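You operate a simulated robot arm through the tools that you are given. There is no shell and no other tool. Be economical: measure what you need, move in short steps, check, and stop when the job is done.

The job below is to be done with a simulated two-armed robot. You get a single attempt, and the scene is never put back.

TASK
Shut the right teal door. Open the left green drawer, take the black pendant and leave it in the inside of the left green drawer and shut the drawer again. Fetch the white parcel and set it on the top of the orange bench. Press the zero button three times. Take the white bobbin and put it on top of the pink parcel. Take the black bobbin and leave it on the snack cupboard top. Open the left snack cupboard door, take the plate on the counter end of the long table and put it away on the top left snack cupboard shelf and shut the door again. Do these in any order. Set down upright: white parcel.

Only the result counts: the job must be done as asked and must still hold three seconds after the hand-in. Knocking over, shifting, dropping, spilling or breaking anything else fails it.

THE ROBOT
Two 7-joint arms with vacuum grippers on one trunk, on a base that drives. Base frame: it is fixed to the floor where the robot stands at the start and does not move with it; the origin is under the middle of the robot, x ahead of it, y to its left, z up. Lengths are in m, angles in degrees, forces in N, time in s.
The left shoulder is at the start at [0.07, 0.174, 1.104], the right one opposite. With the tool pointing down near the work surface each hand reaches from about 0.3 to 0.8 m from the robot's upright axis, wherever it stands, measured 20 degrees to its own side. Places, roughly: black bobbin (5x5x4 cm) [-2.8, -2.3, 0.8]; black pendant (6x7x2 cm) [-0.4, -1.2, 0.7]; inside of the left green drawer [-3.9, -0.8, 0.7]; left green drawer [-3.9, -0.8, 0.7]; left snack cupboard door [-0.9, -3.8, 0.5]; pink parcel (11x11x12 cm) [-2.1, 0.8, 0.8]; plate (18x18x3 cm) [-2.3, 1, 0.7]; right teal door [0.6, 0.1, 0.7]; snack cupboard top [-1, -4.1, 0.9]; top left snack cupboard shelf [-0.8, -3.9, 0.5]; top of the orange bench [0, 1.2, 0.8]; white bobbin (5x5x4 cm) [-2.8, -2.2, 0.8]; white parcel (9x9x11 cm) [-0.9, -1.9, 0.8]; zero button [-2.4, -2.8, 0.9]. Payload 3.5 kg a hand.
Tool frame (each hand has its own): the origin (TCP) lies in the middle of the cups' lips, and z points out of the cups. The gripper has 2 cups of 0.032 m across, covering 0.032 by 0.08 m (tool x, y); the bellows give 0.01 m. With the vacuum on, a cup seals on a smooth face that it is pressed against (1 to 4 N); it does not hold porous or soft things. The pull reaches 76 N.
Orientation is told as [roll, pitch, yaw] about the base's x, y, z axes, in that order, counted from this pose: with the cups facing straight down, the tool's x points along the base's -x, its y along +y and its z along -z.

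THE INTERFACE
- The arms move only by the tool nudge_tool. It takes "left_deltas", "right_deltas" or both (then of equal length, played together; a hand with none holds still); each is a list of rows, each an object of numbers (a shift or turn left out is 0, a gripper value left out holds the last): "x", "y", "z": the shift along the tool's x, y, z in units of 25 mm (1.0 is 25 mm); "wx", "wy", "wz": the turn, a rotation vector about the tool's x, y, z in units of 8 degrees (1.0 is 8 degrees); "vacuum": the vacuum: 1 switches it on, 0 off. In form: [{"x": .., "y": .., "z": .., "wx": .., "wy": .., "wz": .., "vacuum": ..}, ...]. A call has 1 to 20 rows; each row shifts and turns the commanded pose from where the row before left it, along the tool's axes as they then stand. A call with a number of a shift or a turn outside -1 to 1 is refused whole. Rows are played at 5 a second. More than 0.05 m and 8.6 degrees between two rows, or a gripper value outside its range, and nothing of the call is played. Where a pose cannot be reached the arm comes as near as it can. A force on the tool above 40 N (or 10 N above the force at the start of the call, whichever is more), or a blocked arm, ends the call early, and 0.2 s more pass. The pull builds up within a second once a cup has sealed. Time passes only in rows, and 0.2 s behind the last, so rows that do not move give it time. The reply holds the time, the measured pose of the TCP, the force on the tool along the base axes and the pull of the vacuum, in the units named above and with some noise, with the torque about the TCP (base axes, N m) and any sound that the robot's microphone picked up, and new pictures: "show" is both (left out), scene, wrist or none (wrist: the cameras of the hands that moved).
- Cameras (640 x 400 px; columns grow to the right, rows downward): "scene" is now at [0.1234, 0.0561, 1.4256]; the picture's right is [0.59, -0.81, 0.00], its down [-0.44, -0.32, -0.84] and it looks along [0.68, 0.49, -0.55] (base axes); focal length 214 px, centre (320, 200). "left" rides on the left gripper at [0.074, -0.019, -0.11] in its tool frame; the picture's right is [0.25, 0.97, 0.00], its down [-0.77, 0.20, -0.60] and it looks along [-0.58, 0.15, 0.80] (tool axes); focal length 218 px, centre (320, 200). "right" rides on the right gripper at [0.074, 0.019, -0.11] in its tool frame; the picture's right is [-0.25, 0.97, 0.00], its down [-0.77, -0.20, -0.60] and it looks along [-0.58, -0.15, 0.80] (tool axes); focal length 218 px, centre (320, 200). There is no depth. A picture from a camera that has moved, and an enlarged one, comes with that camera's place and axes in the base frame and with its lens.
- lift_body(by): slides the trunk up (or, below 0, down) by that many m; the arms and the scene camera ride with it, the base frame stays. It gives what a move gives, with no picture.
- base_move(legs): drives the robot by 1 to 6 legs, each [ahead, turn to the left] in m and degrees, along the robot's own axes; the way and the turn of a leg run together, so that a leg with both is an arc; at most 1.5 m and 180 degrees a leg. The arms and the cameras ride along, it lands a little off, and it stops where it bumps. It gives what a move gives, and a new picture of the scene camera.
- head_to(pan, tilt): turns the head with the scene camera to pan (to the left, within 86 degrees either way) and tilt (down, from -29 to 69), counted from straight ahead of the robot. It gives what a move gives, and a new picture of the scene camera.
- zoom(camera, box): a new picture of the part [left, top, right, bottom] of that camera's present view, enlarged. The clock stands still meanwhile.
- sign_off(): hands the job in; it is judged then, once.

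Go step by step. Nothing tells you exact positions but the pictures and the camera data: compare them with the known pose of the tool, close in by small moves and look again before you grip or let go. The budget is 483 turns and 360 pictures, counting those below and the enlarged ones. Unless the task says otherwise, let go and move clear before handing in.

The tools are called after ">>>" as a command line: name --argument value ..., lists and objects as JSON in quotes. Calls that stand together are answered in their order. nudge_tool: Moves the arms, as the interface text tells. Its arguments: {"type":"object","properties":{"left_deltas":{"type":"array"},"right_deltas":{"type":"array"},"show":{"type":"string","enum":["both","scene","wrist","none"]}},"required":[]} The other tools are called the same way: lift_body (by) slides the trunk up or down; base_move (legs) drives the base; head_to (pan, tilt) turns the head that bears the scene camera; zoom (camera, box) takes an enlarged picture of a part of a camera's view; sign_off () hands the job in.

At the start:

```text
t: 0.0
left_eef_pos: [0.3761, 0.467, 1.0907]
left_orientation: [0.0, 0.0, 0.1]
left_force: [-0.1, 0.8, 0.6]
left_ft_torque: [0.02, -0.03, 0.0]
left_pull: 0.0
right_eef_pos: [0.3871, 0.0401, 1.1901]
right_orientation: [-0.1, 0.0, 0.0]
right_force: [0.8, 0.1, 0.1]
right_ft_torque: [0.02, 0.03, -0.04]
right_pull: 0.2
trunk travel left (down, up): [-0.6, 0.24]
robot x, y, heading: [-0.0003, -0.0024, 0.0]
head pan, tilt: [36.1, 33.2]
```

scene: 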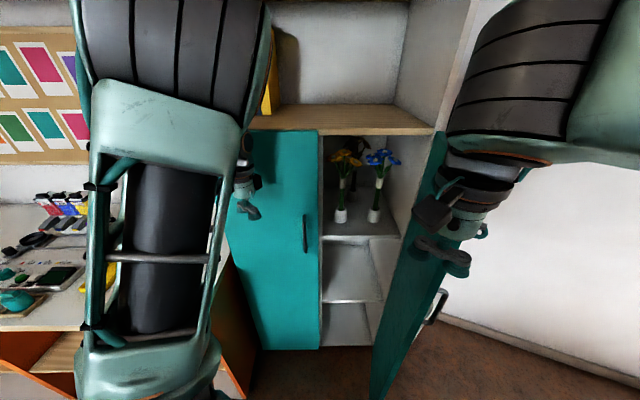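
right: 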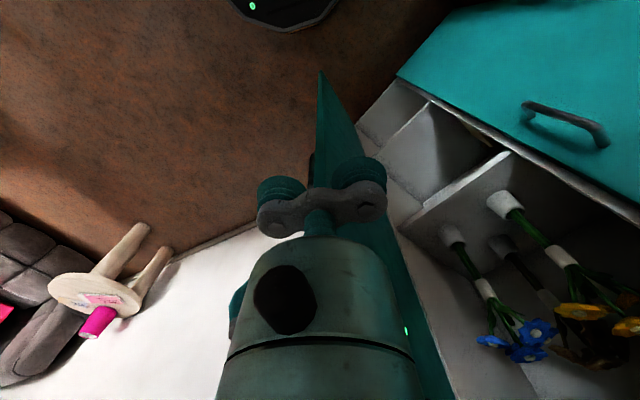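
left: 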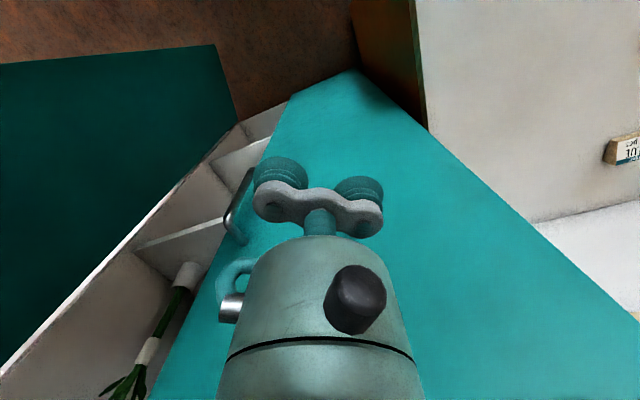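

I see a teal cupboard ahead with its right door standing open towards me. I'll look straight at it first.

>>> head_to --pan 0 --tilt 40

```text
t: 1.0
left_eef_pos: [0.3751, 0.4671, 1.0906]
left_orientation: [0.0, 0.0, 0.0]
left_force: [-0.2, 0.3, -0.3]
left_ft_torque: [0.01, 0.03, 0.02]
left_pull: 0.1
right_eef_pos: [0.3856, 0.0411, 1.1896]
right_orientation: [0.0, 0.1, 0.0]
right_force: [-0.3, 0.4, -0.4]
right_ft_torque: [-0.02, 0.0, -0.01]
right_pull: 0.1
trunk travel left (down, up): [-0.6, 0.24]
robot x, y, heading: [0.002, -0.0015, -0.1]
head pan, tilt: [0.0, 40.0]
camera scene: at [0.1365, 0.0038, 1.4152], right [0.0, -1.0, 0.0], down [-0.64, 0.0, -0.77], along [0.77, 0.0, -0.64], focal length 214 px, centre (320, 200)
```

scene: 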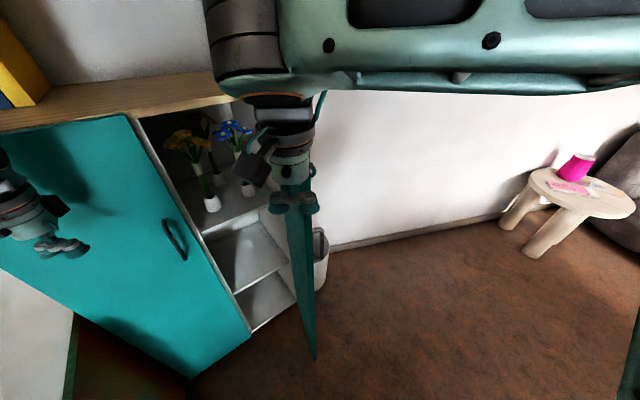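

The right door is about 70° open, hinge near (0.77, 0.14), free edge near (0.46, 0.04), so I'll bring the right hand round to its outer side (−y), with the left hand drawn back a bit.

>>> nudge_tool --right_deltas '[{"y": -1}, {"y": -1}, {"y": -1}, {"y": -1}, {"y": -1}, {"y": -1}, {"y": -1}, {"z": 1}, {"z": 1}, {"z": 1}, {"z": 1}, {"x": -1}, {"x": -1}, {"x": -1}, {"x": -1}, {"x": -1}]' --left_deltas '[{"x": 1}, {"x": 1}, {"x": 1}, {"x": 1}, {}, {}, {}, {}, {}, {}, {}, {}, {}, {}, {}, {}]'

```text
t: 4.4
left_eef_pos: [0.2775, 0.4681, 1.09]
left_orientation: [0.0, 0.1, 0.0]
left_force: [-0.2, -0.1, 0.5]
left_ft_torque: [0.0, 0.0, -0.03]
left_pull: 0.1
right_eef_pos: [0.5114, -0.1342, 1.0903]
right_orientation: [0.0, 0.1, 0.0]
right_force: [-0.1, -0.6, -0.5]
right_ft_torque: [0.02, 0.01, 0.0]
right_pull: 0.1
trunk travel left (down, up): [-0.6, 0.24]
robot x, y, heading: [0.0012, -0.002, 0.0]
head pan, tilt: [0.0, 40.0]
camera scene: at [0.1376, 0.0039, 1.4151], right [0.0, -1.0, 0.0], down [-0.64, 0.0, -0.77], along [0.77, 0.0, -0.64], focal length 214 px, centre (320, 200)
camera right: at [0.4383, -0.1149, 1.2011], right [0.25, 0.97, 0.0], down [0.77, -0.2, 0.6], along [0.58, -0.15, -0.8], focal length 218 px, centre (320, 200)
camera left: at [0.2035, 0.4481, 1.2011], right [-0.25, 0.97, 0.0], down [0.77, 0.2, 0.6], along [0.58, 0.15, -0.8], focal length 218 px, centre (320, 200)
```

scene: 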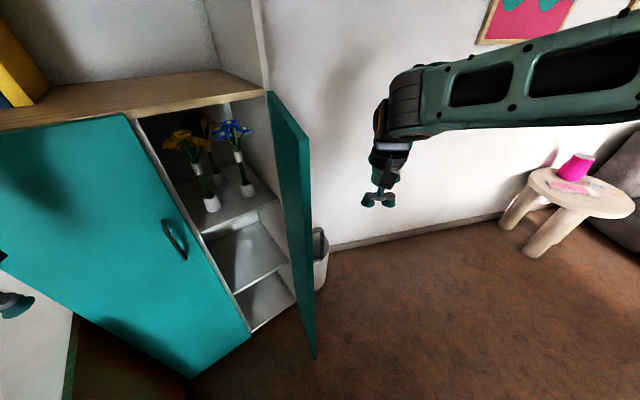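
right: 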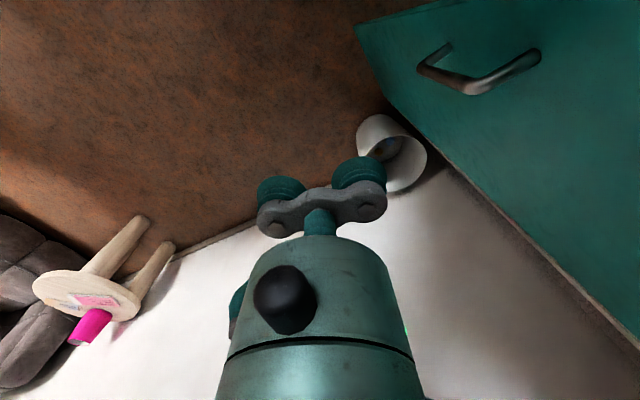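
left: 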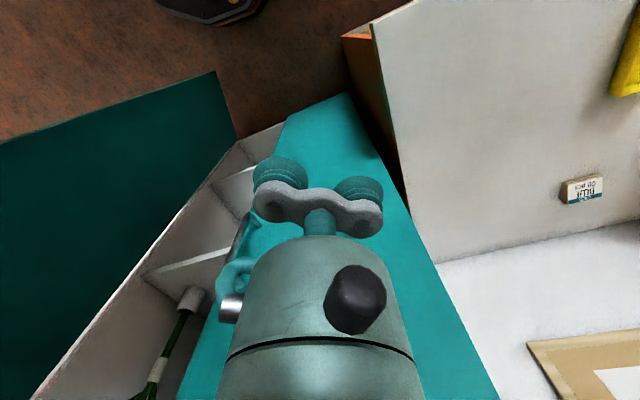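

The door's free edge and handle are now clear, and the hand is on its outer side. I'll raise it slightly above the handle and sweep along the arc.

>>> nudge_tool --right_deltas '[{"z": -1.0}, {"y": 1, "x": -0.3}, {"y": 1, "x": -0.3}, {"y": 1, "x": -0.3}, {"y": 1, "x": -0.3}, {"y": 1, "x": 0.25}, {"y": 1, "x": 0.25}, {"y": 1, "x": 0.25}, {"y": 1, "x": 0.25}, {"y": 1, "x": 0.25}, {"y": 1}, {"y": 1}, {"y": 1}]' --show "scene"

```text
t: 7.4
left_eef_pos: [0.2761, 0.4668, 1.0914]
left_orientation: [0.0, 0.0, 0.0]
left_force: [-0.4, 0.1, 0.6]
left_ft_torque: [0.02, -0.01, -0.01]
left_pull: 0.0
right_eef_pos: [0.5272, 0.1039, 1.1545]
right_orientation: [5.3, -0.7, -3.1]
right_force: [-0.6, 0.0, -0.6]
right_ft_torque: [-0.01, -0.02, 0.0]
right_pull: 0.0
right hand out of reach, approached as far as the arm can: row 12, 13
trunk travel left (down, up): [-0.6, 0.24]
robot x, y, heading: [0.002, -0.0003, -0.1]
head pan, tilt: [0.0, 40.0]
stopped in row 13 (right hand): the arm was blocked; the commanded pose is now the measured one
camera scene: at [0.1364, 0.0032, 1.4152], right [0.0, -1.0, 0.0], down [-0.64, 0.0, -0.77], along [0.77, 0.0, -0.64], focal length 214 px, centre (320, 200)
```

scene: 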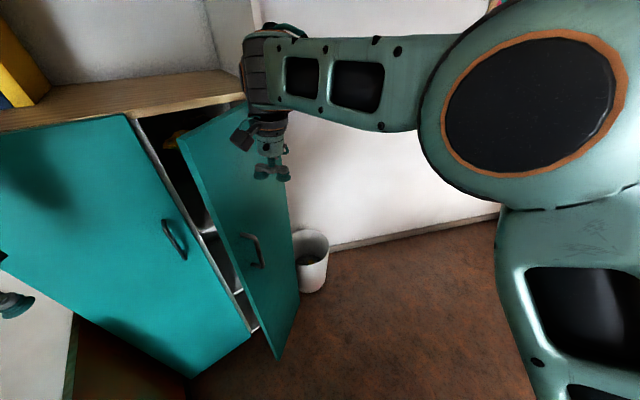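

The door is down to about 35° open. The right arm is at its limit, so I'll withdraw it and bring the left hand round to finish the push.

>>> nudge_tool --right_deltas '[{"y": -1, "wx": -0.3}, {"y": -1, "wx": -0.3}, {"y": -1}, {"y": -1}, {"y": -1}, {"y": -1}, {"y": -1}, {"y": -1}, {"y": -1}, {"y": -1}, {"y": -1}, {"y": -1, "x": 1}, {"x": 1}, {"x": 1}, {"x": 1}, {}, {}, {}, {}, {}]' --left_deltas '[{}, {}, {}, {}, {}, {}, {"y": -1}, {"y": -1}, {"y": -1}, {"y": -1}, {"y": -1}, {"y": -1}, {"y": -1}, {"y": -1}, {"y": -1}, {"y": -1}, {"y": -1}, {"y": -1}, {"y": -1}, {"y": -1}]' --show "scene"

>>> nudge_tool --left_deltas '[{"x": -1}, {"x": -1}, {"x": -1}, {"x": -1}, {"x": -1}, {"x": -1}, {"x": -1}]' --show "scene"

```text
t: 11.6
left_eef_pos: [0.3666, 0.2181, 1.0039]
left_orientation: [-2.2, 0.4, 0.9]
left_force: [0.0, -0.1, 0.0]
left_ft_torque: [-0.03, 0.0, 0.03]
left_pull: 0.0
left hand out of reach, approached as far as the arm can: row 10, 11, 12, 13, 14, 15, 16, 17, 18, 19, 20
right_eef_pos: [0.4106, -0.1854, 1.104]
right_orientation: [9.7, -0.7, -2.9]
right_force: [-0.1, -0.6, 0.4]
right_ft_torque: [0.02, -0.04, 0.04]
right_pull: 0.2
trunk travel left (down, up): [-0.6, 0.24]
robot x, y, heading: [0.0009, 0.0, 0.3]
head pan, tilt: [0.0, 40.0]
camera scene: at [0.1366, 0.0024, 1.4152], right [0.0, -1.0, 0.0], down [-0.64, 0.0, -0.77], along [0.77, 0.0, -0.64], focal length 214 px, centre (320, 200)
```

scene: 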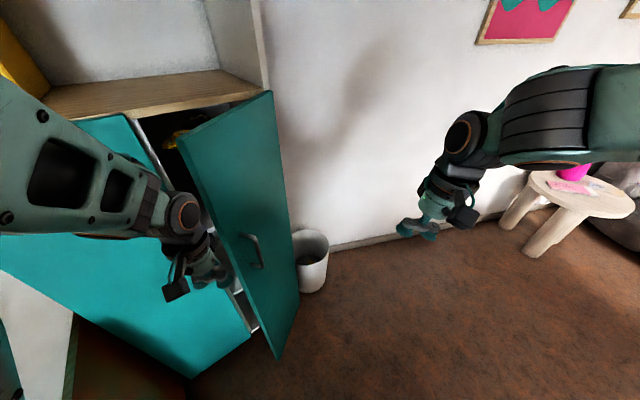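

```text
t: 12.2
left_eef_pos: [0.3949, 0.2182, 1.0068]
left_orientation: [0.3, 0.3, 0.1]
left_force: [-0.4, 0.1, 0.0]
left_ft_torque: [0.01, 0.02, 0.01]
left_pull: 0.1
right_eef_pos: [0.4097, -0.1829, 1.1049]
right_orientation: [9.7, -0.8, -2.7]
right_force: [0.4, -0.2, -0.5]
right_ft_torque: [-0.04, 0.02, 0.0]
right_pull: 0.1
trunk travel left (down, up): [-0.6, 0.24]
robot x, y, heading: [-0.0026, 0.0007, -0.2]
head pan, tilt: [0.0, 40.0]
stopped in row 2 (left hand): the force on the tool passed its limit at 72 N (the readings are from after the stop); the commanded pose is now the measured one
camera scene: at [0.1353, 0.0042, 1.4153], right [0.0, -1.0, 0.0], down [-0.64, 0.0, -0.77], along [0.77, 0.0, -0.64], focal length 214 px, centre (320, 200)
```

scene: 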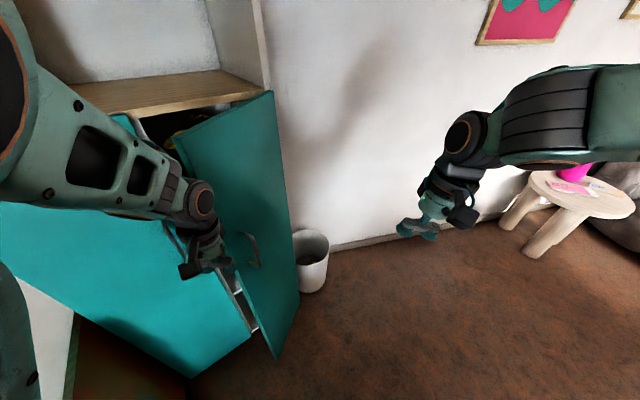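

The left hand touched the door's free edge from the wrong side. I'll pull it back and turn the base right 30°, so that the left arm can sweep the door from its outer face.

>>> nudge_tool --left_deltas '[{"x": 1}, {"x": 1}, {"x": 1}, {"x": 1}]' --show "none"

>>> base_move --legs '[[0, -30]]'

```text
t: 13.2
left_eef_pos: [0.3349, 0.2258, 0.987]
left_orientation: [-1.9, -0.3, 0.1]
left_force: [0.4, 0.8, 0.5]
left_ft_torque: [0.0, 0.03, 0.0]
left_pull: 0.1
left hand out of reach, approached as far as the arm can: row 2, 3, 4
right_eef_pos: [0.4119, -0.1843, 1.1036]
right_orientation: [9.6, -0.7, -2.9]
right_force: [0.9, 0.4, -0.7]
right_ft_torque: [0.01, -0.01, 0.01]
right_pull: 0.1
trunk travel left (down, up): [-0.6, 0.24]
robot x, y, heading: [-0.0002, -0.0017, 0.0]
head pan, tilt: [0.0, 40.0]
```

```text
t: 15.0
left_eef_pos: [0.403, 0.0302, 0.9854]
left_orientation: [-1.9, 0.3, -29.4]
left_force: [0.3, -0.5, 0.2]
left_ft_torque: [0.01, 0.02, 0.03]
left_pull: 0.0
right_eef_pos: [0.2646, -0.3651, 1.1047]
right_orientation: [9.7, -0.8, -32.8]
right_force: [-0.2, 1.2, -0.5]
right_ft_torque: [0.01, -0.02, 0.02]
right_pull: 0.0
trunk travel left (down, up): [-0.6, 0.24]
robot x, y, heading: [0.003, -0.0042, -30.0]
head pan, tilt: [0.0, 40.0]
camera scene: at [0.1184, -0.0639, 1.4152], right [-0.5, -0.87, 0.0], down [-0.56, 0.32, -0.77], along [0.66, -0.38, -0.64], focal length 214 px, centre (320, 200)
```

scene: 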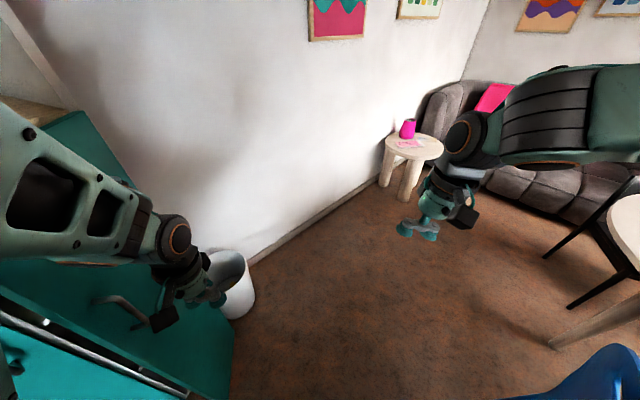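

The left hand is now on the outer side of the door at about (0.40, 0.03). I'll raise it above the handle and sweep to the robot's left.

>>> head_to --pan 40 --tilt 40

>>> nudge_tool --left_deltas '[{"z": -1}, {"z": -1}, {"z": -1}, {"z": -1}, {"z": -1}, {"x": -0.6}, {"y": 1}, {"y": 1}, {"y": 1}, {"y": 1}, {"y": 1}, {"y": 1}, {"y": 1}, {"y": 1}, {"y": 1}]' --show "scene"

```text
t: 16.1
left_eef_pos: [0.4042, 0.0305, 0.9853]
left_orientation: [-2.4, 0.3, -29.4]
left_force: [0.5, -0.5, -0.6]
left_ft_torque: [0.03, 0.0, -0.02]
left_pull: 0.0
right_eef_pos: [0.2641, -0.365, 1.1036]
right_orientation: [9.8, -0.7, -32.8]
right_force: [0.0, -0.2, -0.2]
right_ft_torque: [0.02, 0.01, 0.03]
right_pull: 0.0
trunk travel left (down, up): [-0.6, 0.24]
robot x, y, heading: [0.0003, -0.0015, -30.0]
head pan, tilt: [40.0, 40.0]
camera scene: at [0.1254, -0.0491, 1.4158], right [-0.32, -0.95, 0.0], down [-0.6, 0.21, -0.77], along [0.73, -0.25, -0.64], focal length 214 px, centre (320, 200)
```

scene: 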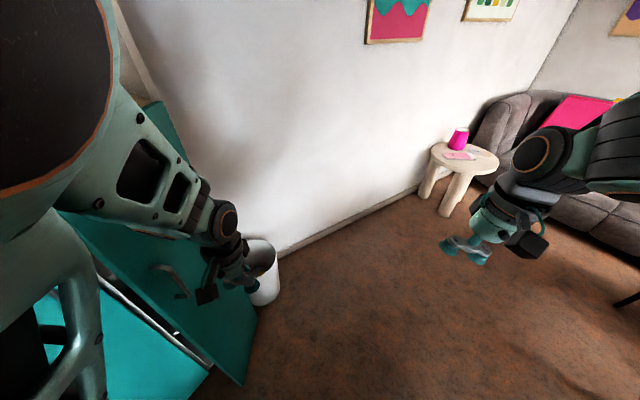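

```text
t: 19.3
left_eef_pos: [0.5894, 0.2274, 1.0618]
left_orientation: [-2.0, 0.4, -29.4]
left_force: [0.5, 0.2, -0.8]
left_ft_torque: [-0.04, 0.05, 0.02]
left_pull: 0.2
left hand out of reach, approached as far as the arm can: row 1, 2, 3, 4, 5
right_eef_pos: [0.2658, -0.3627, 1.1052]
right_orientation: [9.5, -0.8, -32.7]
right_force: [-0.5, 0.0, 0.1]
right_ft_torque: [0.02, -0.02, -0.03]
right_pull: 0.0
trunk travel left (down, up): [-0.6, 0.24]
robot x, y, heading: [0.0003, -0.002, -29.9]
head pan, tilt: [40.0, 40.0]
camera scene: at [0.1297, -0.0052, 1.4151], right [0.17, -0.98, 0.0], down [-0.63, -0.11, -0.77], along [0.75, 0.13, -0.64], focal length 214 px, centre (320, 200)
```

scene: 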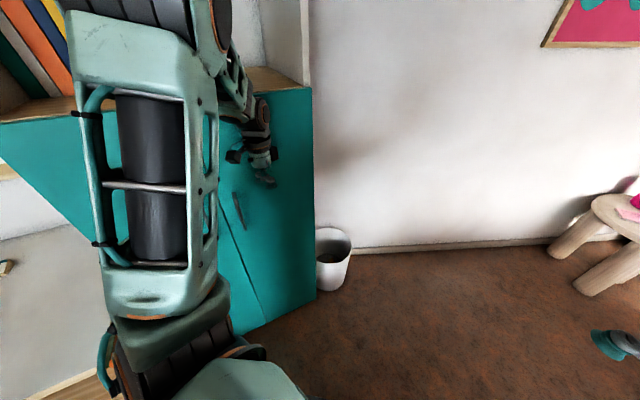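

The door looks nearly shut. I'll push a bit further until the contact force rises.

>>> nudge_tool --left_deltas '[{"y": 1}, {"y": 0.8}, {"y": 0.6}, {"y": 0.6}, {}]' --show "scene"

>>> zoom --camera "scene" --box '[120, 60, 360, 350]'

```text
t: 20.5
left_eef_pos: [0.5952, 0.2445, 1.0766]
left_orientation: [0.1, 4.0, -33.3]
left_force: [-3.2, -1.4, 2.7]
left_ft_torque: [0.09, -0.32, 0.04]
left_pull: 0.0
right_eef_pos: [0.2403, -0.3735, 1.1093]
right_orientation: [13.1, -0.4, -33.4]
right_force: [-0.2, -0.2, 2.2]
right_ft_torque: [-0.03, 0.03, 0.01]
right_pull: 0.1
trunk travel left (down, up): [-0.6, 0.24]
robot x, y, heading: [0.0142, -0.01, -34.1]
head pan, tilt: [40.0, 40.0]
stopped in row 5 (left hand): the arm was blocked; the commanded pose is now the measured one
camera scene: at [0.0211, -0.1714, 1.4274], right [0.11, -0.99, -0.09], down [-0.57, 0.02, -0.82], along [0.81, 0.14, -0.56], focal length 214 px, centre (320, 200)
```

scene: 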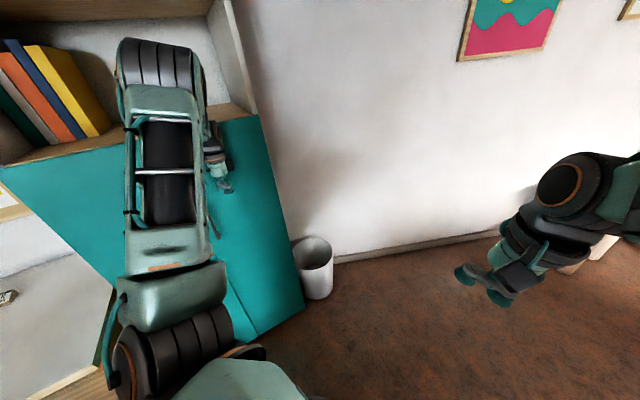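

```text
1.38 times, centred on (240, 205) of scene
camera zoom: at [0.0211, -0.1714, 1.4274], right [0.11, -0.99, -0.09], down [-0.57, 0.02, -0.82], along [0.81, 0.14, -0.56], focal length 296 px, centre (430, 193)
```

zoom: 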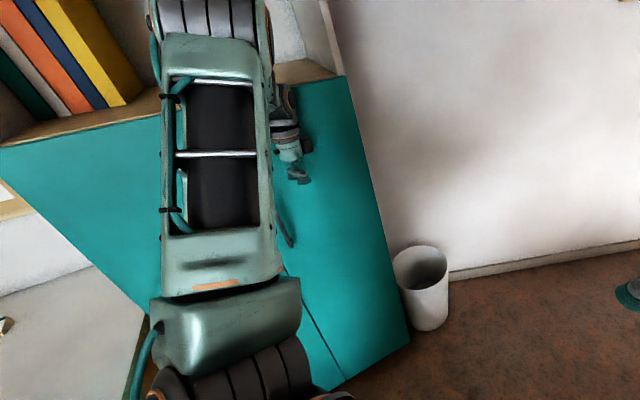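

The door appears flush and pushing it rocked the robot slightly. I'll back off and look at the door unobstructed.

>>> nudge_tool --left_deltas '[{"y": -1}, {"y": -1}, {"y": -1}, {"y": -1}, {"y": -1}, {"y": -1}, {"y": -1}]' --show "none"

>>> base_move --legs '[[-0.3, 0]]'

```text
t: 20.9
left_eef_pos: [0.5621, 0.2423, 1.0403]
left_orientation: [-6.9, 12.3, -36.7]
left_force: [-1.7, -4.4, 2.6]
left_ft_torque: [0.33, -0.15, -0.06]
left_pull: 0.1
right_eef_pos: [0.2651, -0.3134, 1.1079]
right_orientation: [15.0, 5.5, -32.2]
right_force: [-2.9, -0.2, -1.7]
right_ft_torque: [0.09, -0.22, -0.04]
right_pull: 0.1
trunk travel left (down, up): [-0.6, 0.24]
robot x, y, heading: [0.0163, -0.0142, -34.3]
head pan, tilt: [40.0, 40.0]
stopped in row 1 (left hand): the arm was blocked; the commanded pose is now the measured one
```

```text
t: 21.5
left_eef_pos: [0.4439, 0.2884, 0.9923]
left_orientation: [-26.2, 12.8, -47.2]
left_force: [-1.8, -1.3, 3.2]
left_ft_torque: [0.13, -0.25, -0.03]
left_pull: 0.0
right_eef_pos: [0.1856, -0.184, 1.0895]
right_orientation: [5.3, 25.8, -31.5]
right_force: [-0.9, -1.5, -1.3]
right_ft_torque: [0.12, -0.12, -0.09]
right_pull: 0.0
trunk travel left (down, up): [-0.6, 0.24]
robot x, y, heading: [-0.0415, 0.0176, -22.5]
head pan, tilt: [40.0, 40.0]
stopped in leg 1: the robot was blocked; the commanded pose is now the measured one
camera scene: at [-0.0766, -0.2421, 1.425], right [0.3, -0.94, -0.15], down [-0.52, -0.03, -0.85], along [0.8, 0.34, -0.5], focal length 214 px, centre (320, 200)
```

scene: 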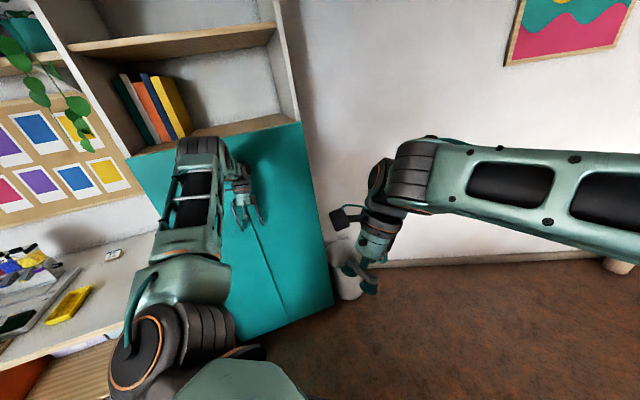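

The camera data show the robot leaning. I'll let it settle with idle rows before doing anything else.

>>> nudge_tool --left_deltas '[{}, {}, {}, {}, {}]' --show "scene"

```text
t: 21.9
left_eef_pos: [0.3718, 0.3503, 0.9807]
left_orientation: [-32.6, 11.3, -41.8]
left_force: [-2.6, -1.9, 2.1]
left_ft_torque: [0.26, -0.24, -0.03]
left_pull: 0.1
right_eef_pos: [0.167, -0.1476, 1.0538]
right_orientation: [-7.6, 33.6, -36.1]
right_force: [-1.6, -2.2, -0.4]
right_ft_torque: [0.14, -0.12, -0.1]
right_pull: 0.1
trunk travel left (down, up): [-0.6, 0.24]
robot x, y, heading: [-0.0881, 0.031, -14.4]
head pan, tilt: [40.0, 40.0]
stopped in row 1 (left hand): the arm was blocked; the commanded pose is now the measured one
camera scene: at [-0.0813, -0.2597, 1.4204], right [0.43, -0.89, -0.17], down [-0.51, -0.09, -0.86], along [0.74, 0.46, -0.49], focal length 214 px, centre (320, 200)
```

scene: 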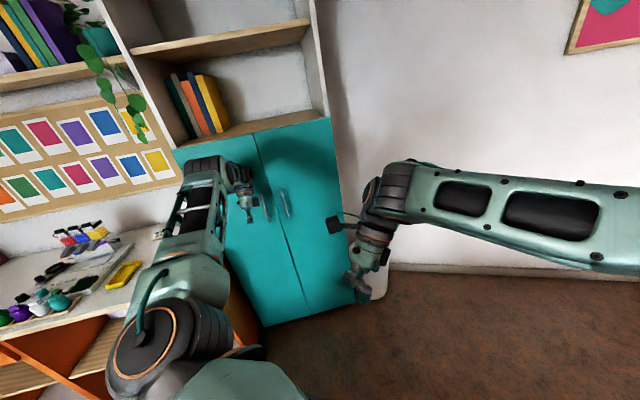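

The door is shut and the robot is still settling, so I'll idle some more.

>>> nudge_tool --right_deltas '[{}, {}, {}]' --show "none"

>>> nudge_tool --left_deltas '[{}, {}, {}, {}, {}]' --show "scene"

```text
t: 22.2
left_eef_pos: [0.3234, 0.4144, 0.9749]
left_orientation: [-39.0, 7.3, -35.2]
left_force: [-2.8, -1.9, 3.1]
left_ft_torque: [0.22, -0.33, 0.03]
left_pull: 0.0
right_eef_pos: [0.1726, -0.1131, 1.0159]
right_orientation: [-23.8, 35.9, -47.6]
right_force: [0.2, -2.6, 1.8]
right_ft_torque: [0.19, -0.1, -0.19]
right_pull: 0.1
trunk travel left (down, up): [-0.6, 0.24]
robot x, y, heading: [-0.1051, 0.0386, -11.2]
head pan, tilt: [40.0, 40.0]
stopped in row 1 (left hand): the arm was blocked; the commanded pose is now the measured one
```

```text
t: 22.5
left_eef_pos: [0.3163, 0.4208, 0.9871]
left_orientation: [-43.7, 3.4, -32.7]
left_force: [0.4, 0.0, -0.8]
left_ft_torque: [-0.04, 0.01, -0.04]
left_pull: 0.0
right_eef_pos: [0.2108, -0.1342, 0.979]
right_orientation: [-40.3, 37.1, -65.9]
right_force: [0.1, 1.6, 1.4]
right_ft_torque: [-0.12, -0.06, 0.12]
right_pull: 0.0
trunk travel left (down, up): [-0.6, 0.24]
robot x, y, heading: [-0.096, 0.0366, -13.0]
head pan, tilt: [40.0, 40.0]
stopped in row 1 (left hand): the arm was blocked; the commanded pose is now the measured one
camera scene: at [-0.0676, -0.2545, 1.4154], right [0.46, -0.87, -0.17], down [-0.52, -0.1, -0.85], along [0.72, 0.48, -0.5], focal length 214 px, centre (320, 200)
```

scene: 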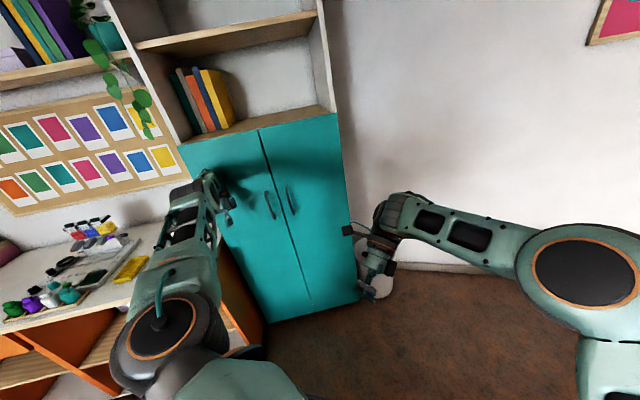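

The robot is still leaning about 10°. I'll hold again and see whether it rights itself.

>>> nudge_tool --left_deltas '[{}, {}, {}, {}, {}]' --show "scene"

```text
t: 22.9
left_eef_pos: [0.3296, 0.411, 0.9911]
left_orientation: [-42.4, -1.0, -33.4]
left_force: [1.2, -0.6, 0.1]
left_ft_torque: [-0.01, 0.01, -0.01]
left_pull: 0.0
right_eef_pos: [0.1786, -0.0913, 1.0042]
right_orientation: [-57.7, 27.7, -78.7]
right_force: [0.3, 0.3, -0.1]
right_ft_torque: [-0.03, 0.08, -0.04]
right_pull: 0.0
trunk travel left (down, up): [-0.6, 0.24]
robot x, y, heading: [-0.0973, 0.0342, -13.5]
head pan, tilt: [40.0, 40.0]
stopped in row 1 (left hand): the arm was blocked; the commanded pose is now the measured one
camera scene: at [-0.0812, -0.2551, 1.419], right [0.45, -0.88, -0.17], down [-0.51, -0.1, -0.85], along [0.73, 0.47, -0.49], focal length 214 px, centre (320, 200)
```

scene: 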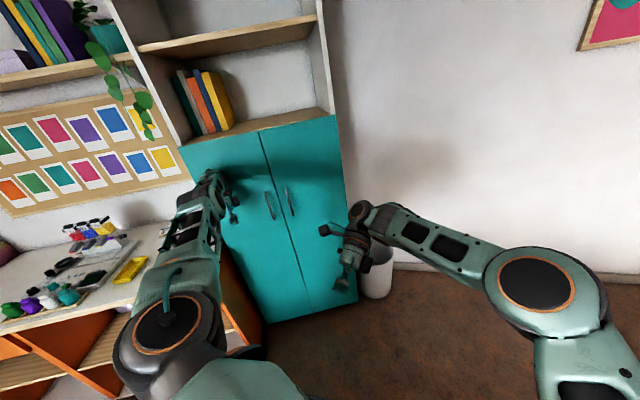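

The left arm reports being blocked, so its elbow may be braced against the bench. I'll look further left and down.

>>> head_to --pan 80 --tilt 50

```text
t: 23.9
left_eef_pos: [0.2791, 0.4783, 0.9691]
left_orientation: [-41.8, -2.4, -39.8]
left_force: [1.4, -0.8, 0.8]
left_ft_torque: [0.09, 0.1, -0.13]
left_pull: 0.1
right_eef_pos: [0.151, -0.0544, 0.9695]
right_orientation: [-61.7, 25.9, -76.5]
right_force: [0.1, 0.3, 0.0]
right_ft_torque: [0.0, 0.0, -0.02]
right_pull: 0.0
trunk travel left (down, up): [-0.6, 0.24]
robot x, y, heading: [-0.1322, 0.0414, -7.9]
head pan, tilt: [80.0, 50.0]
camera scene: at [-0.1142, -0.1858, 1.408], right [0.95, -0.31, -0.03], down [-0.21, -0.57, -0.79], along [0.23, 0.76, -0.61], focal length 214 px, centre (320, 200)
```

scene: 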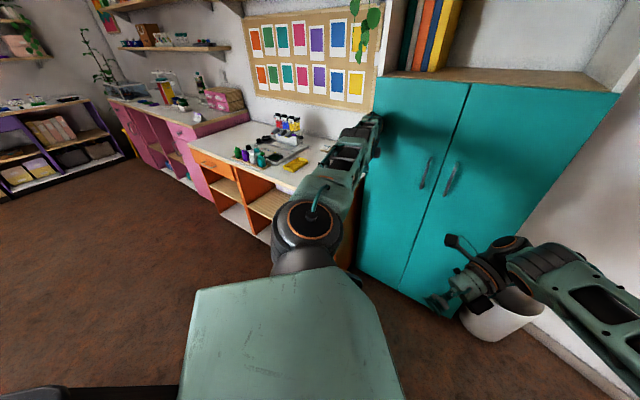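

The door is fully shut and nothing seems damaged. I'll idle a moment and check the lean again.

>>> nudge_tool --right_deltas '[{}, {}, {}, {}, {}]' --show "scene"

```text
t: 24.2
left_eef_pos: [0.2611, 0.5232, 0.9604]
left_orientation: [-37.6, -9.6, -44.0]
left_force: [-2.6, 1.1, 7.8]
left_ft_torque: [0.32, -0.34, 0.1]
left_pull: 0.0
right_eef_pos: [0.1486, -0.0212, 0.9374]
right_orientation: [-74.6, 14.0, -81.9]
right_force: [0.4, -3.7, -0.6]
right_ft_torque: [0.05, 0.04, -0.31]
right_pull: 0.0
trunk travel left (down, up): [-0.6, 0.24]
robot x, y, heading: [-0.149, 0.0423, -5.3]
head pan, tilt: [80.0, 50.0]
stopped in row 1 (left hand): the arm was blocked; the commanded pose is now the measured one
camera scene: at [-0.1158, -0.1536, 1.4115], right [0.96, -0.26, -0.02], down [-0.18, -0.6, -0.78], along [0.19, 0.75, -0.63], focal length 214 px, centre (320, 200)
```

scene: 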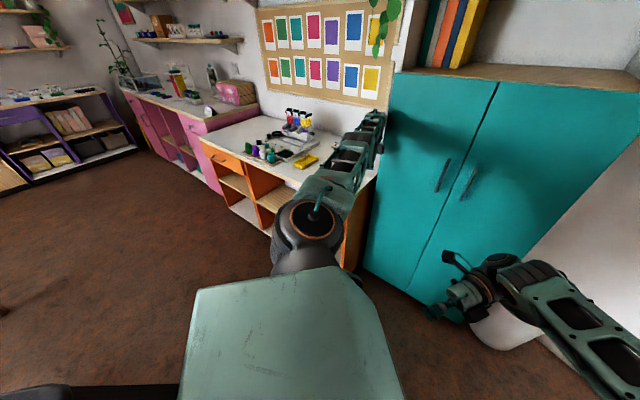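

The lean is diminishing, but the left arm still seems to touch the cupboard corner. I'll try to drive straight back to free it.

>>> base_move --legs '[[-0.3, 0]]'

```text
t: 25.0
left_eef_pos: [0.264, 0.645, 0.8186]
left_orientation: [-49.1, -11.1, -31.0]
left_force: [-8.4, 61.1, 85.3]
left_ft_torque: [4.46, -1.85, 2.2]
left_pull: 0.0
right_eef_pos: [0.1659, 0.1574, 0.9024]
right_orientation: [-78.0, 5.1, -80.4]
right_force: [-1.5, -1.0, -1.5]
right_ft_torque: [0.02, 0.06, -0.01]
right_pull: 0.1
trunk travel left (down, up): [-0.6, 0.24]
robot x, y, heading: [-0.1599, 0.0449, -2.9]
head pan, tilt: [80.0, 50.0]
stopped in leg 1: the robot was blocked; the commanded pose is now the measured one
camera scene: at [-0.0948, 0.0616, 1.4066], right [0.97, -0.23, -0.01], down [-0.17, -0.72, -0.67], along [0.15, 0.66, -0.74], focal length 214 px, centre (320, 200)
```

scene: 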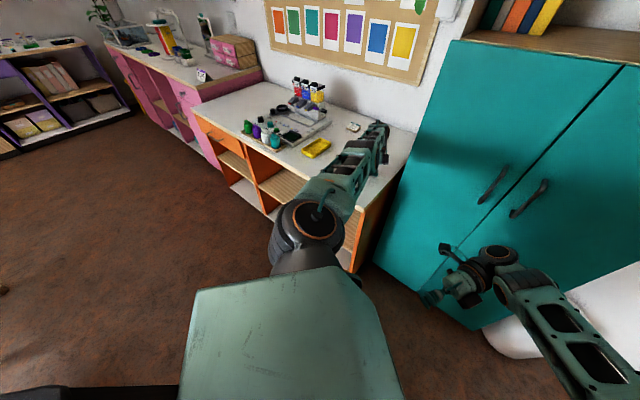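

The robot has rocked back upright or slightly left, and the left hand is now touching the bench top. I'll lift that hand away gently.

>>> nudge_tool --right_deltas '[{}, {}]' --show "scene"

```text
t: 25.3
left_eef_pos: [0.2584, 0.6479, 0.8174]
left_orientation: [-49.7, -13.8, -32.0]
left_force: [30.2, 10.5, 113.0]
left_ft_torque: [4.3, -3.2, -1.61]
left_pull: 0.0
right_eef_pos: [0.168, 0.1713, 0.9056]
right_orientation: [-77.4, 4.0, -81.8]
right_force: [-5.6, 4.4, 10.6]
right_ft_torque: [0.07, -1.05, 0.43]
right_pull: 0.1
trunk travel left (down, up): [-0.6, 0.24]
robot x, y, heading: [-0.1635, 0.0404, -3.6]
head pan, tilt: [80.0, 50.0]
stopped in row 1 (left hand): the force on the tool passed its limit at 150 N (the readings are from after the stop); the commanded pose is now the measured one
camera scene: at [-0.1059, 0.0715, 1.4073], right [0.97, -0.23, 0.0], down [-0.17, -0.72, -0.67], along [0.16, 0.65, -0.74], focal length 214 px, centre (320, 200)
```

scene: 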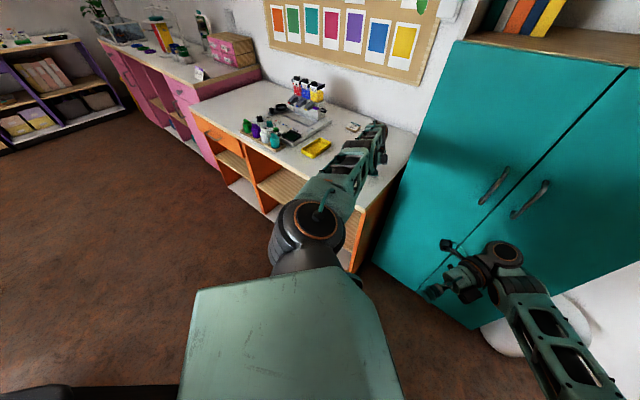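

The left hand presses on the bench and props the robot. I'll lift that hand straight up in base terms (tool y−, z−).

>>> nudge_tool --left_deltas '[{"y": -0.5, "z": -0.45}, {"y": -0.5, "z": -0.45}, {"y": -0.5, "z": -0.45}, {"y": -0.5, "z": -0.45}]' --show "scene"

```text
t: 25.6
left_eef_pos: [0.2572, 0.6508, 0.8184]
left_orientation: [-50.4, -15.8, -31.9]
left_force: [57.6, -13.5, 129.7]
left_ft_torque: [4.41, -3.42, -3.44]
left_pull: 0.1
right_eef_pos: [0.1706, 0.1724, 0.8963]
right_orientation: [-78.4, 11.2, -82.9]
right_force: [-0.6, 0.0, -0.4]
right_ft_torque: [0.01, -0.02, 0.03]
right_pull: 0.1
trunk travel left (down, up): [-0.6, 0.24]
robot x, y, heading: [-0.1606, 0.045, -3.8]
head pan, tilt: [80.0, 50.0]
stopped in row 1 (right hand): the arm was blocked; the commanded pose is now the measured one
camera scene: at [-0.0986, 0.0683, 1.4059], right [0.97, -0.24, 0.0], down [-0.18, -0.72, -0.67], along [0.16, 0.65, -0.74], focal length 214 px, centre (320, 200)
```

scene: 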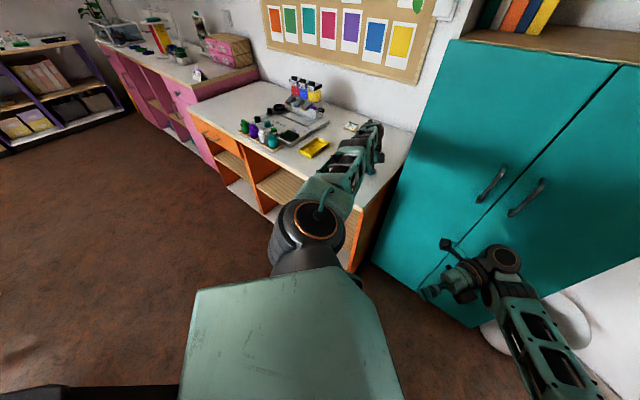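

Both arms hit limits, so raising the trunk should take the left hand off the bench without arm motion.

>>> lift_body --by 0.08

>>> nudge_tool --right_deltas '[{}, {}]' --show "both"

```text
t: 26.8
left_eef_pos: [0.261, 0.6771, 0.8738]
left_orientation: [-52.5, -14.4, -31.0]
left_force: [-0.2, -0.5, -1.1]
left_ft_torque: [-0.06, 0.04, -0.02]
left_pull: 0.0
right_eef_pos: [0.173, 0.2009, 0.968]
right_orientation: [-78.9, 2.5, -82.0]
right_force: [-1.0, 0.8, 1.0]
right_ft_torque: [0.0, -0.07, 0.13]
right_pull: 0.1
trunk travel left (down, up): [-0.68, 0.16]
robot x, y, heading: [-0.1583, 0.044, -3.4]
head pan, tilt: [80.0, 50.0]
```

```text
t: 27.4
left_eef_pos: [0.2616, 0.6773, 0.8741]
left_orientation: [-52.6, -14.4, -31.1]
left_force: [-2.2, 0.6, 0.1]
left_ft_torque: [0.0, 0.03, 0.03]
left_pull: 0.1
right_eef_pos: [0.1745, 0.203, 0.9673]
right_orientation: [-78.9, 2.4, -82.1]
right_force: [-0.5, 0.1, 0.1]
right_ft_torque: [0.03, -0.03, 0.03]
right_pull: 0.0
trunk travel left (down, up): [-0.68, 0.16]
robot x, y, heading: [-0.1629, 0.0422, -3.5]
head pan, tilt: [80.0, 50.0]
camera scene: at [-0.0923, 0.1184, 1.4811], right [0.97, -0.23, 0.0], down [-0.18, -0.75, -0.64], along [0.15, 0.63, -0.77], focal length 214 px, centre (320, 200)
camera right: at [0.275, 0.2897, 0.9733], right [0.21, -0.19, -0.96], down [0.66, -0.7, 0.28], along [-0.72, -0.69, -0.03], focal length 218 px, centre (320, 200)
```

scene: 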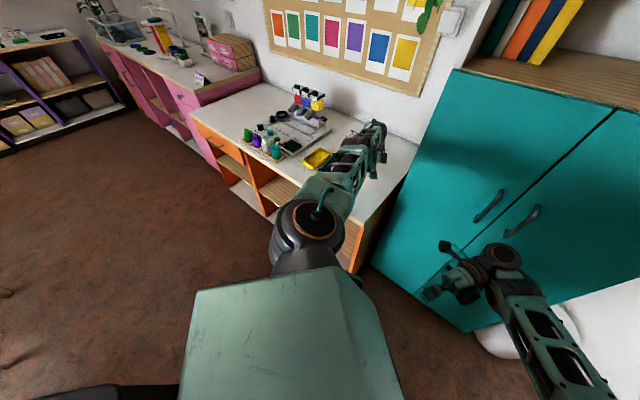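
right: 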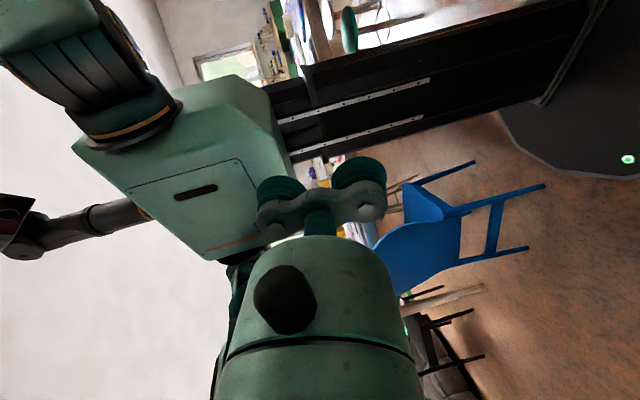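

The robot is upright and free again. I'll check the waste bin by the cupboard, then recover the arm poses.

>>> head_to --pan 0 --tilt 38

```text
t: 28.9
left_eef_pos: [0.2617, 0.6779, 0.8738]
left_orientation: [-52.5, -14.4, -31.1]
left_force: [-0.5, -0.6, -0.2]
left_ft_torque: [-0.02, -0.02, -0.03]
left_pull: 0.0
right_eef_pos: [0.1735, 0.2026, 0.9694]
right_orientation: [-79.0, 2.7, -82.0]
right_force: [0.1, -0.5, 0.4]
right_ft_torque: [0.0, 0.0, -0.04]
right_pull: 0.0
trunk travel left (down, up): [-0.68, 0.16]
robot x, y, heading: [-0.1631, 0.0391, -3.3]
head pan, tilt: [0.0, 38.0]
camera scene: at [-0.0236, 0.0385, 1.4982], right [-0.06, -1.0, 0.0], down [-0.61, 0.03, -0.79], along [0.79, -0.04, -0.62], focal length 214 px, centre (320, 200)
```

scene: 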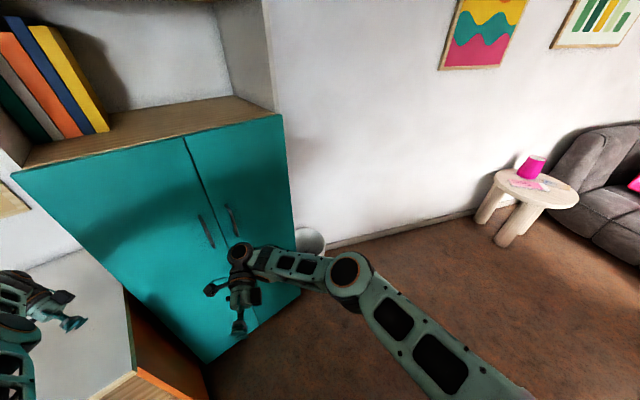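

The bin stands and the door is shut. Now I'll raise the left hand and rotate both tools back to pointing down.

>>> nudge_tool --left_deltas '[{"y": -0.75, "z": -0.6}, {"y": -0.75, "z": -0.6}, {"y": -0.75, "z": -0.6}, {"y": -0.75, "z": -0.6}, {"wx": -0.93, "wy": 0.26}, {"wx": -0.93, "wy": 0.26}, {"wx": -0.93, "wy": 0.26}, {"wx": -0.93, "wy": 0.26}, {"wx": -0.93, "wy": 0.26}, {"wx": -0.93, "wy": 0.26}, {"wx": -0.93, "wy": 0.26}]' --right_deltas '[{"wx": -1}, {"wx": -1}, {"wx": -1}, {"wx": -1}, {"wx": -1}, {"wx": -1}, {"wx": -1}, {"wx": -1}, {"wx": -1}, {"wx": -0.9}, {}]' --show "scene"

```text
t: 31.3
left_eef_pos: [0.2418, 0.6896, 0.9679]
left_orientation: [1.0, -1.6, -37.2]
left_force: [0.1, 0.5, 0.1]
left_ft_torque: [0.01, 0.03, -0.01]
left_pull: 0.0
right_eef_pos: [0.3732, 0.0932, 0.9559]
right_orientation: [-20.0, 6.3, -84.0]
right_force: [0.1, -0.4, -0.6]
right_ft_torque: [0.05, 0.0, -0.04]
right_pull: 0.1
right hand out of reach, approached as far as the arm can: row 1, 3, 4, 5, 6, 7, 8, 9, 10
trunk travel left (down, up): [-0.68, 0.16]
robot x, y, heading: [-0.1579, 0.0431, -3.1]
head pan, tilt: [0.0, 38.0]
camera scene: at [-0.0226, 0.0366, 1.4981], right [-0.06, -1.0, 0.0], down [-0.62, 0.04, -0.79], along [0.79, -0.04, -0.62], focal length 214 px, centre (320, 200)
```

scene: 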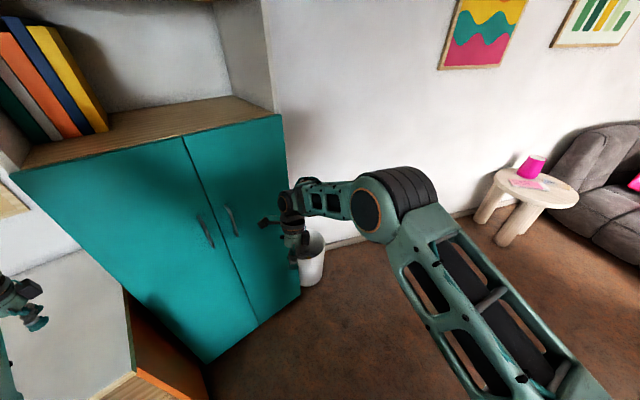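

Left tool is upright again. I'll move the right hand to its own side, level it and unwind its yaw, and unwind the left yaw as well.

>>> nudge_tool --right_deltas '[{"x": -1, "wx": -0.4}, {"x": -1, "wx": -0.4}, {"x": -1, "wx": -0.4}, {"x": -1, "wx": -0.4}, {"x": -1, "wx": -0.4}, {"x": -1, "wx": -0.4}, {"x": -1}, {"x": -1}, {"x": -1}, {"x": -1}, {"wz": -1}, {"wz": -1}, {"wz": -1}, {"wz": -1}, {"wz": -1}, {"wz": -1}, {"wz": -1}, {"wz": -1}, {"wz": -1}, {"wz": -1}]' --left_deltas '[{"wz": -1}, {"wz": -1}, {"wz": -1}, {"wz": -1}, {}, {}, {}, {}, {}, {}, {}, {}, {}, {}, {}, {}, {}, {}, {}, {}]' --show "scene"

```text
t: 35.5
left_eef_pos: [0.2411, 0.6911, 0.9673]
left_orientation: [-0.3, -1.9, -5.3]
left_force: [0.7, 0.4, 0.1]
left_ft_torque: [-0.01, 0.03, -0.01]
left_pull: 0.1
right_eef_pos: [0.3997, -0.1565, 0.9329]
right_orientation: [5.3, 0.1, -3.1]
right_force: [1.0, 0.0, -0.4]
right_ft_torque: [-0.01, 0.0, -0.01]
right_pull: 0.0
trunk travel left (down, up): [-0.68, 0.16]
robot x, y, heading: [-0.1594, 0.0413, -3.3]
head pan, tilt: [0.0, 38.0]
camera scene: at [-0.0234, 0.0385, 1.4982], right [-0.06, -1.0, 0.0], down [-0.61, 0.03, -0.79], along [0.79, -0.04, -0.62], focal length 214 px, centre (320, 200)
```

scene: 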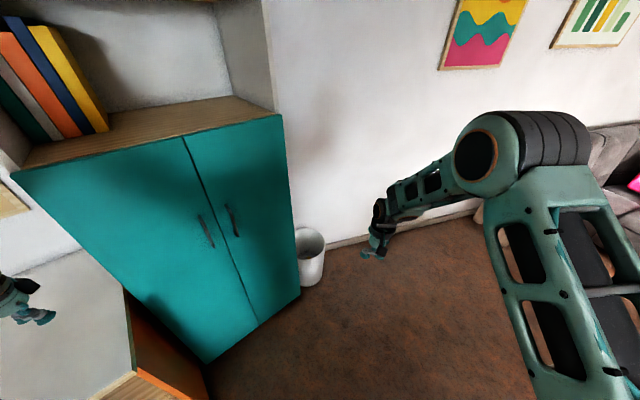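

All is back to normal. I'll tuck the left hand back and look to the right for the next targets.

>>> nudge_tool --left_deltas '[{"z": -1}, {"z": -1}, {"z": -1}, {"z": -1}, {"y": -1}, {"y": -1}, {"y": -1}, {"y": -1}, {"y": -1}, {"y": -1}, {"y": -1}, {"y": -1}, {"x": 1}, {"x": 1}]' --right_deltas '[{"z": -1, "wx": -0.3}, {"z": -1, "wx": -0.3}, {"z": -1}, {"z": -1}, {"z": -1}, {"z": -1}, {"y": -1}, {"y": -1}, {"y": -1}, {"y": -1}, {"x": 1}, {"x": 1}, {"x": 1}, {"x": 1}]' --show "none"

>>> head_to --pan -80 --tilt 30

```text
t: 38.5
left_eef_pos: [0.1676, 0.498, 1.0662]
left_orientation: [-0.3, -2.0, -5.3]
left_force: [0.1, 0.7, 1.3]
left_ft_torque: [0.01, -0.03, -0.02]
left_pull: 0.0
right_eef_pos: [0.2909, -0.2725, 1.0647]
right_orientation: [10.1, 0.0, -3.2]
right_force: [-0.3, 0.3, 0.9]
right_ft_torque: [-0.03, -0.03, 0.01]
right_pull: 0.1
trunk travel left (down, up): [-0.68, 0.16]
robot x, y, heading: [-0.1619, 0.0448, -3.1]
head pan, tilt: [0.0, 38.0]
```

```text
t: 40.0
left_eef_pos: [0.17, 0.4965, 1.0656]
left_orientation: [-0.3, -2.0, -5.2]
left_force: [0.7, 0.6, -0.2]
left_ft_torque: [-0.02, 0.0, 0.0]
left_pull: 0.0
right_eef_pos: [0.2932, -0.273, 1.065]
right_orientation: [10.0, 0.1, -3.2]
right_force: [-0.1, -0.3, 0.7]
right_ft_torque: [0.01, -0.03, 0.03]
right_pull: 0.0
trunk travel left (down, up): [-0.68, 0.16]
robot x, y, heading: [-0.1593, 0.0401, -3.3]
head pan, tilt: [-80.0, 30.0]
camera scene: at [-0.099, -0.0467, 1.5106], right [-0.99, -0.12, 0.0], down [-0.06, 0.5, -0.87], along [0.1, -0.86, -0.5], focal length 214 px, centre (320, 200)
```

scene: 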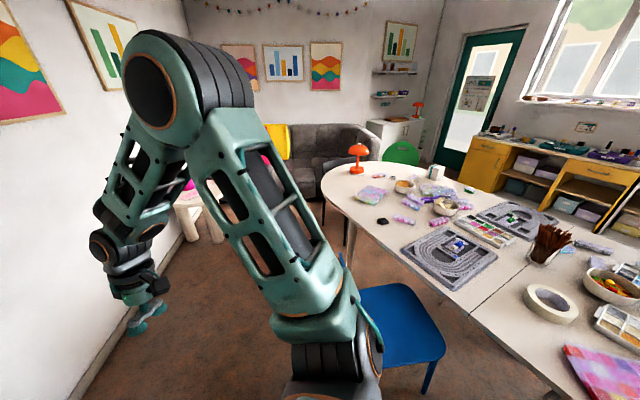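

I see the long table with lots of small items, the sofa, and the white snack cupboard by the green door. I'll zoom in on the table end.

>>> zoom --camera "scene" --box '[340, 140, 500, 240]'

>>> zoom --camera "scene" --box '[340, 40, 640, 220]'

```text
4.00 times, centred on (420, 190) of scene
camera zoom: at [-0.099, -0.0467, 1.5106], right [-0.99, -0.12, 0.0], down [-0.06, 0.5, -0.87], along [0.1, -0.86, -0.5], focal length 858 px, centre (-80, 240)
```

zoom: 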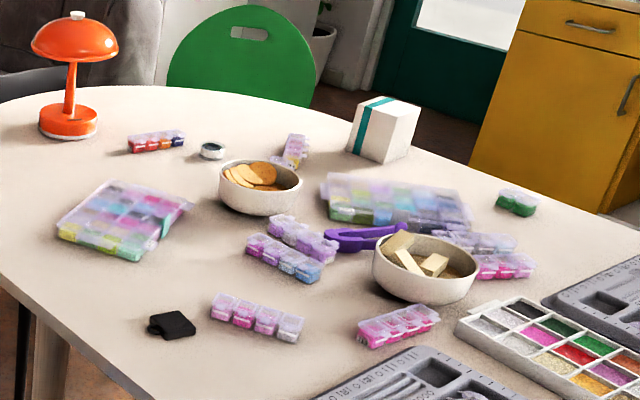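

```text
2.13 times, centred on (490, 130) of scene
camera zoom: at [-0.099, -0.0467, 1.5106], right [-0.99, -0.12, 0.0], down [-0.06, 0.5, -0.87], along [0.1, -0.86, -0.5], focal length 458 px, centre (-43, 349)
```

zoom: 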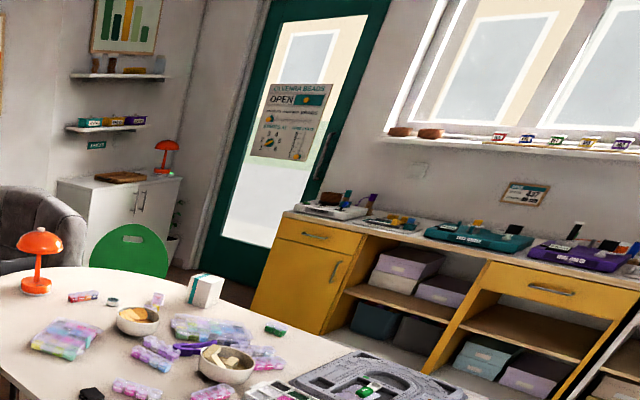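

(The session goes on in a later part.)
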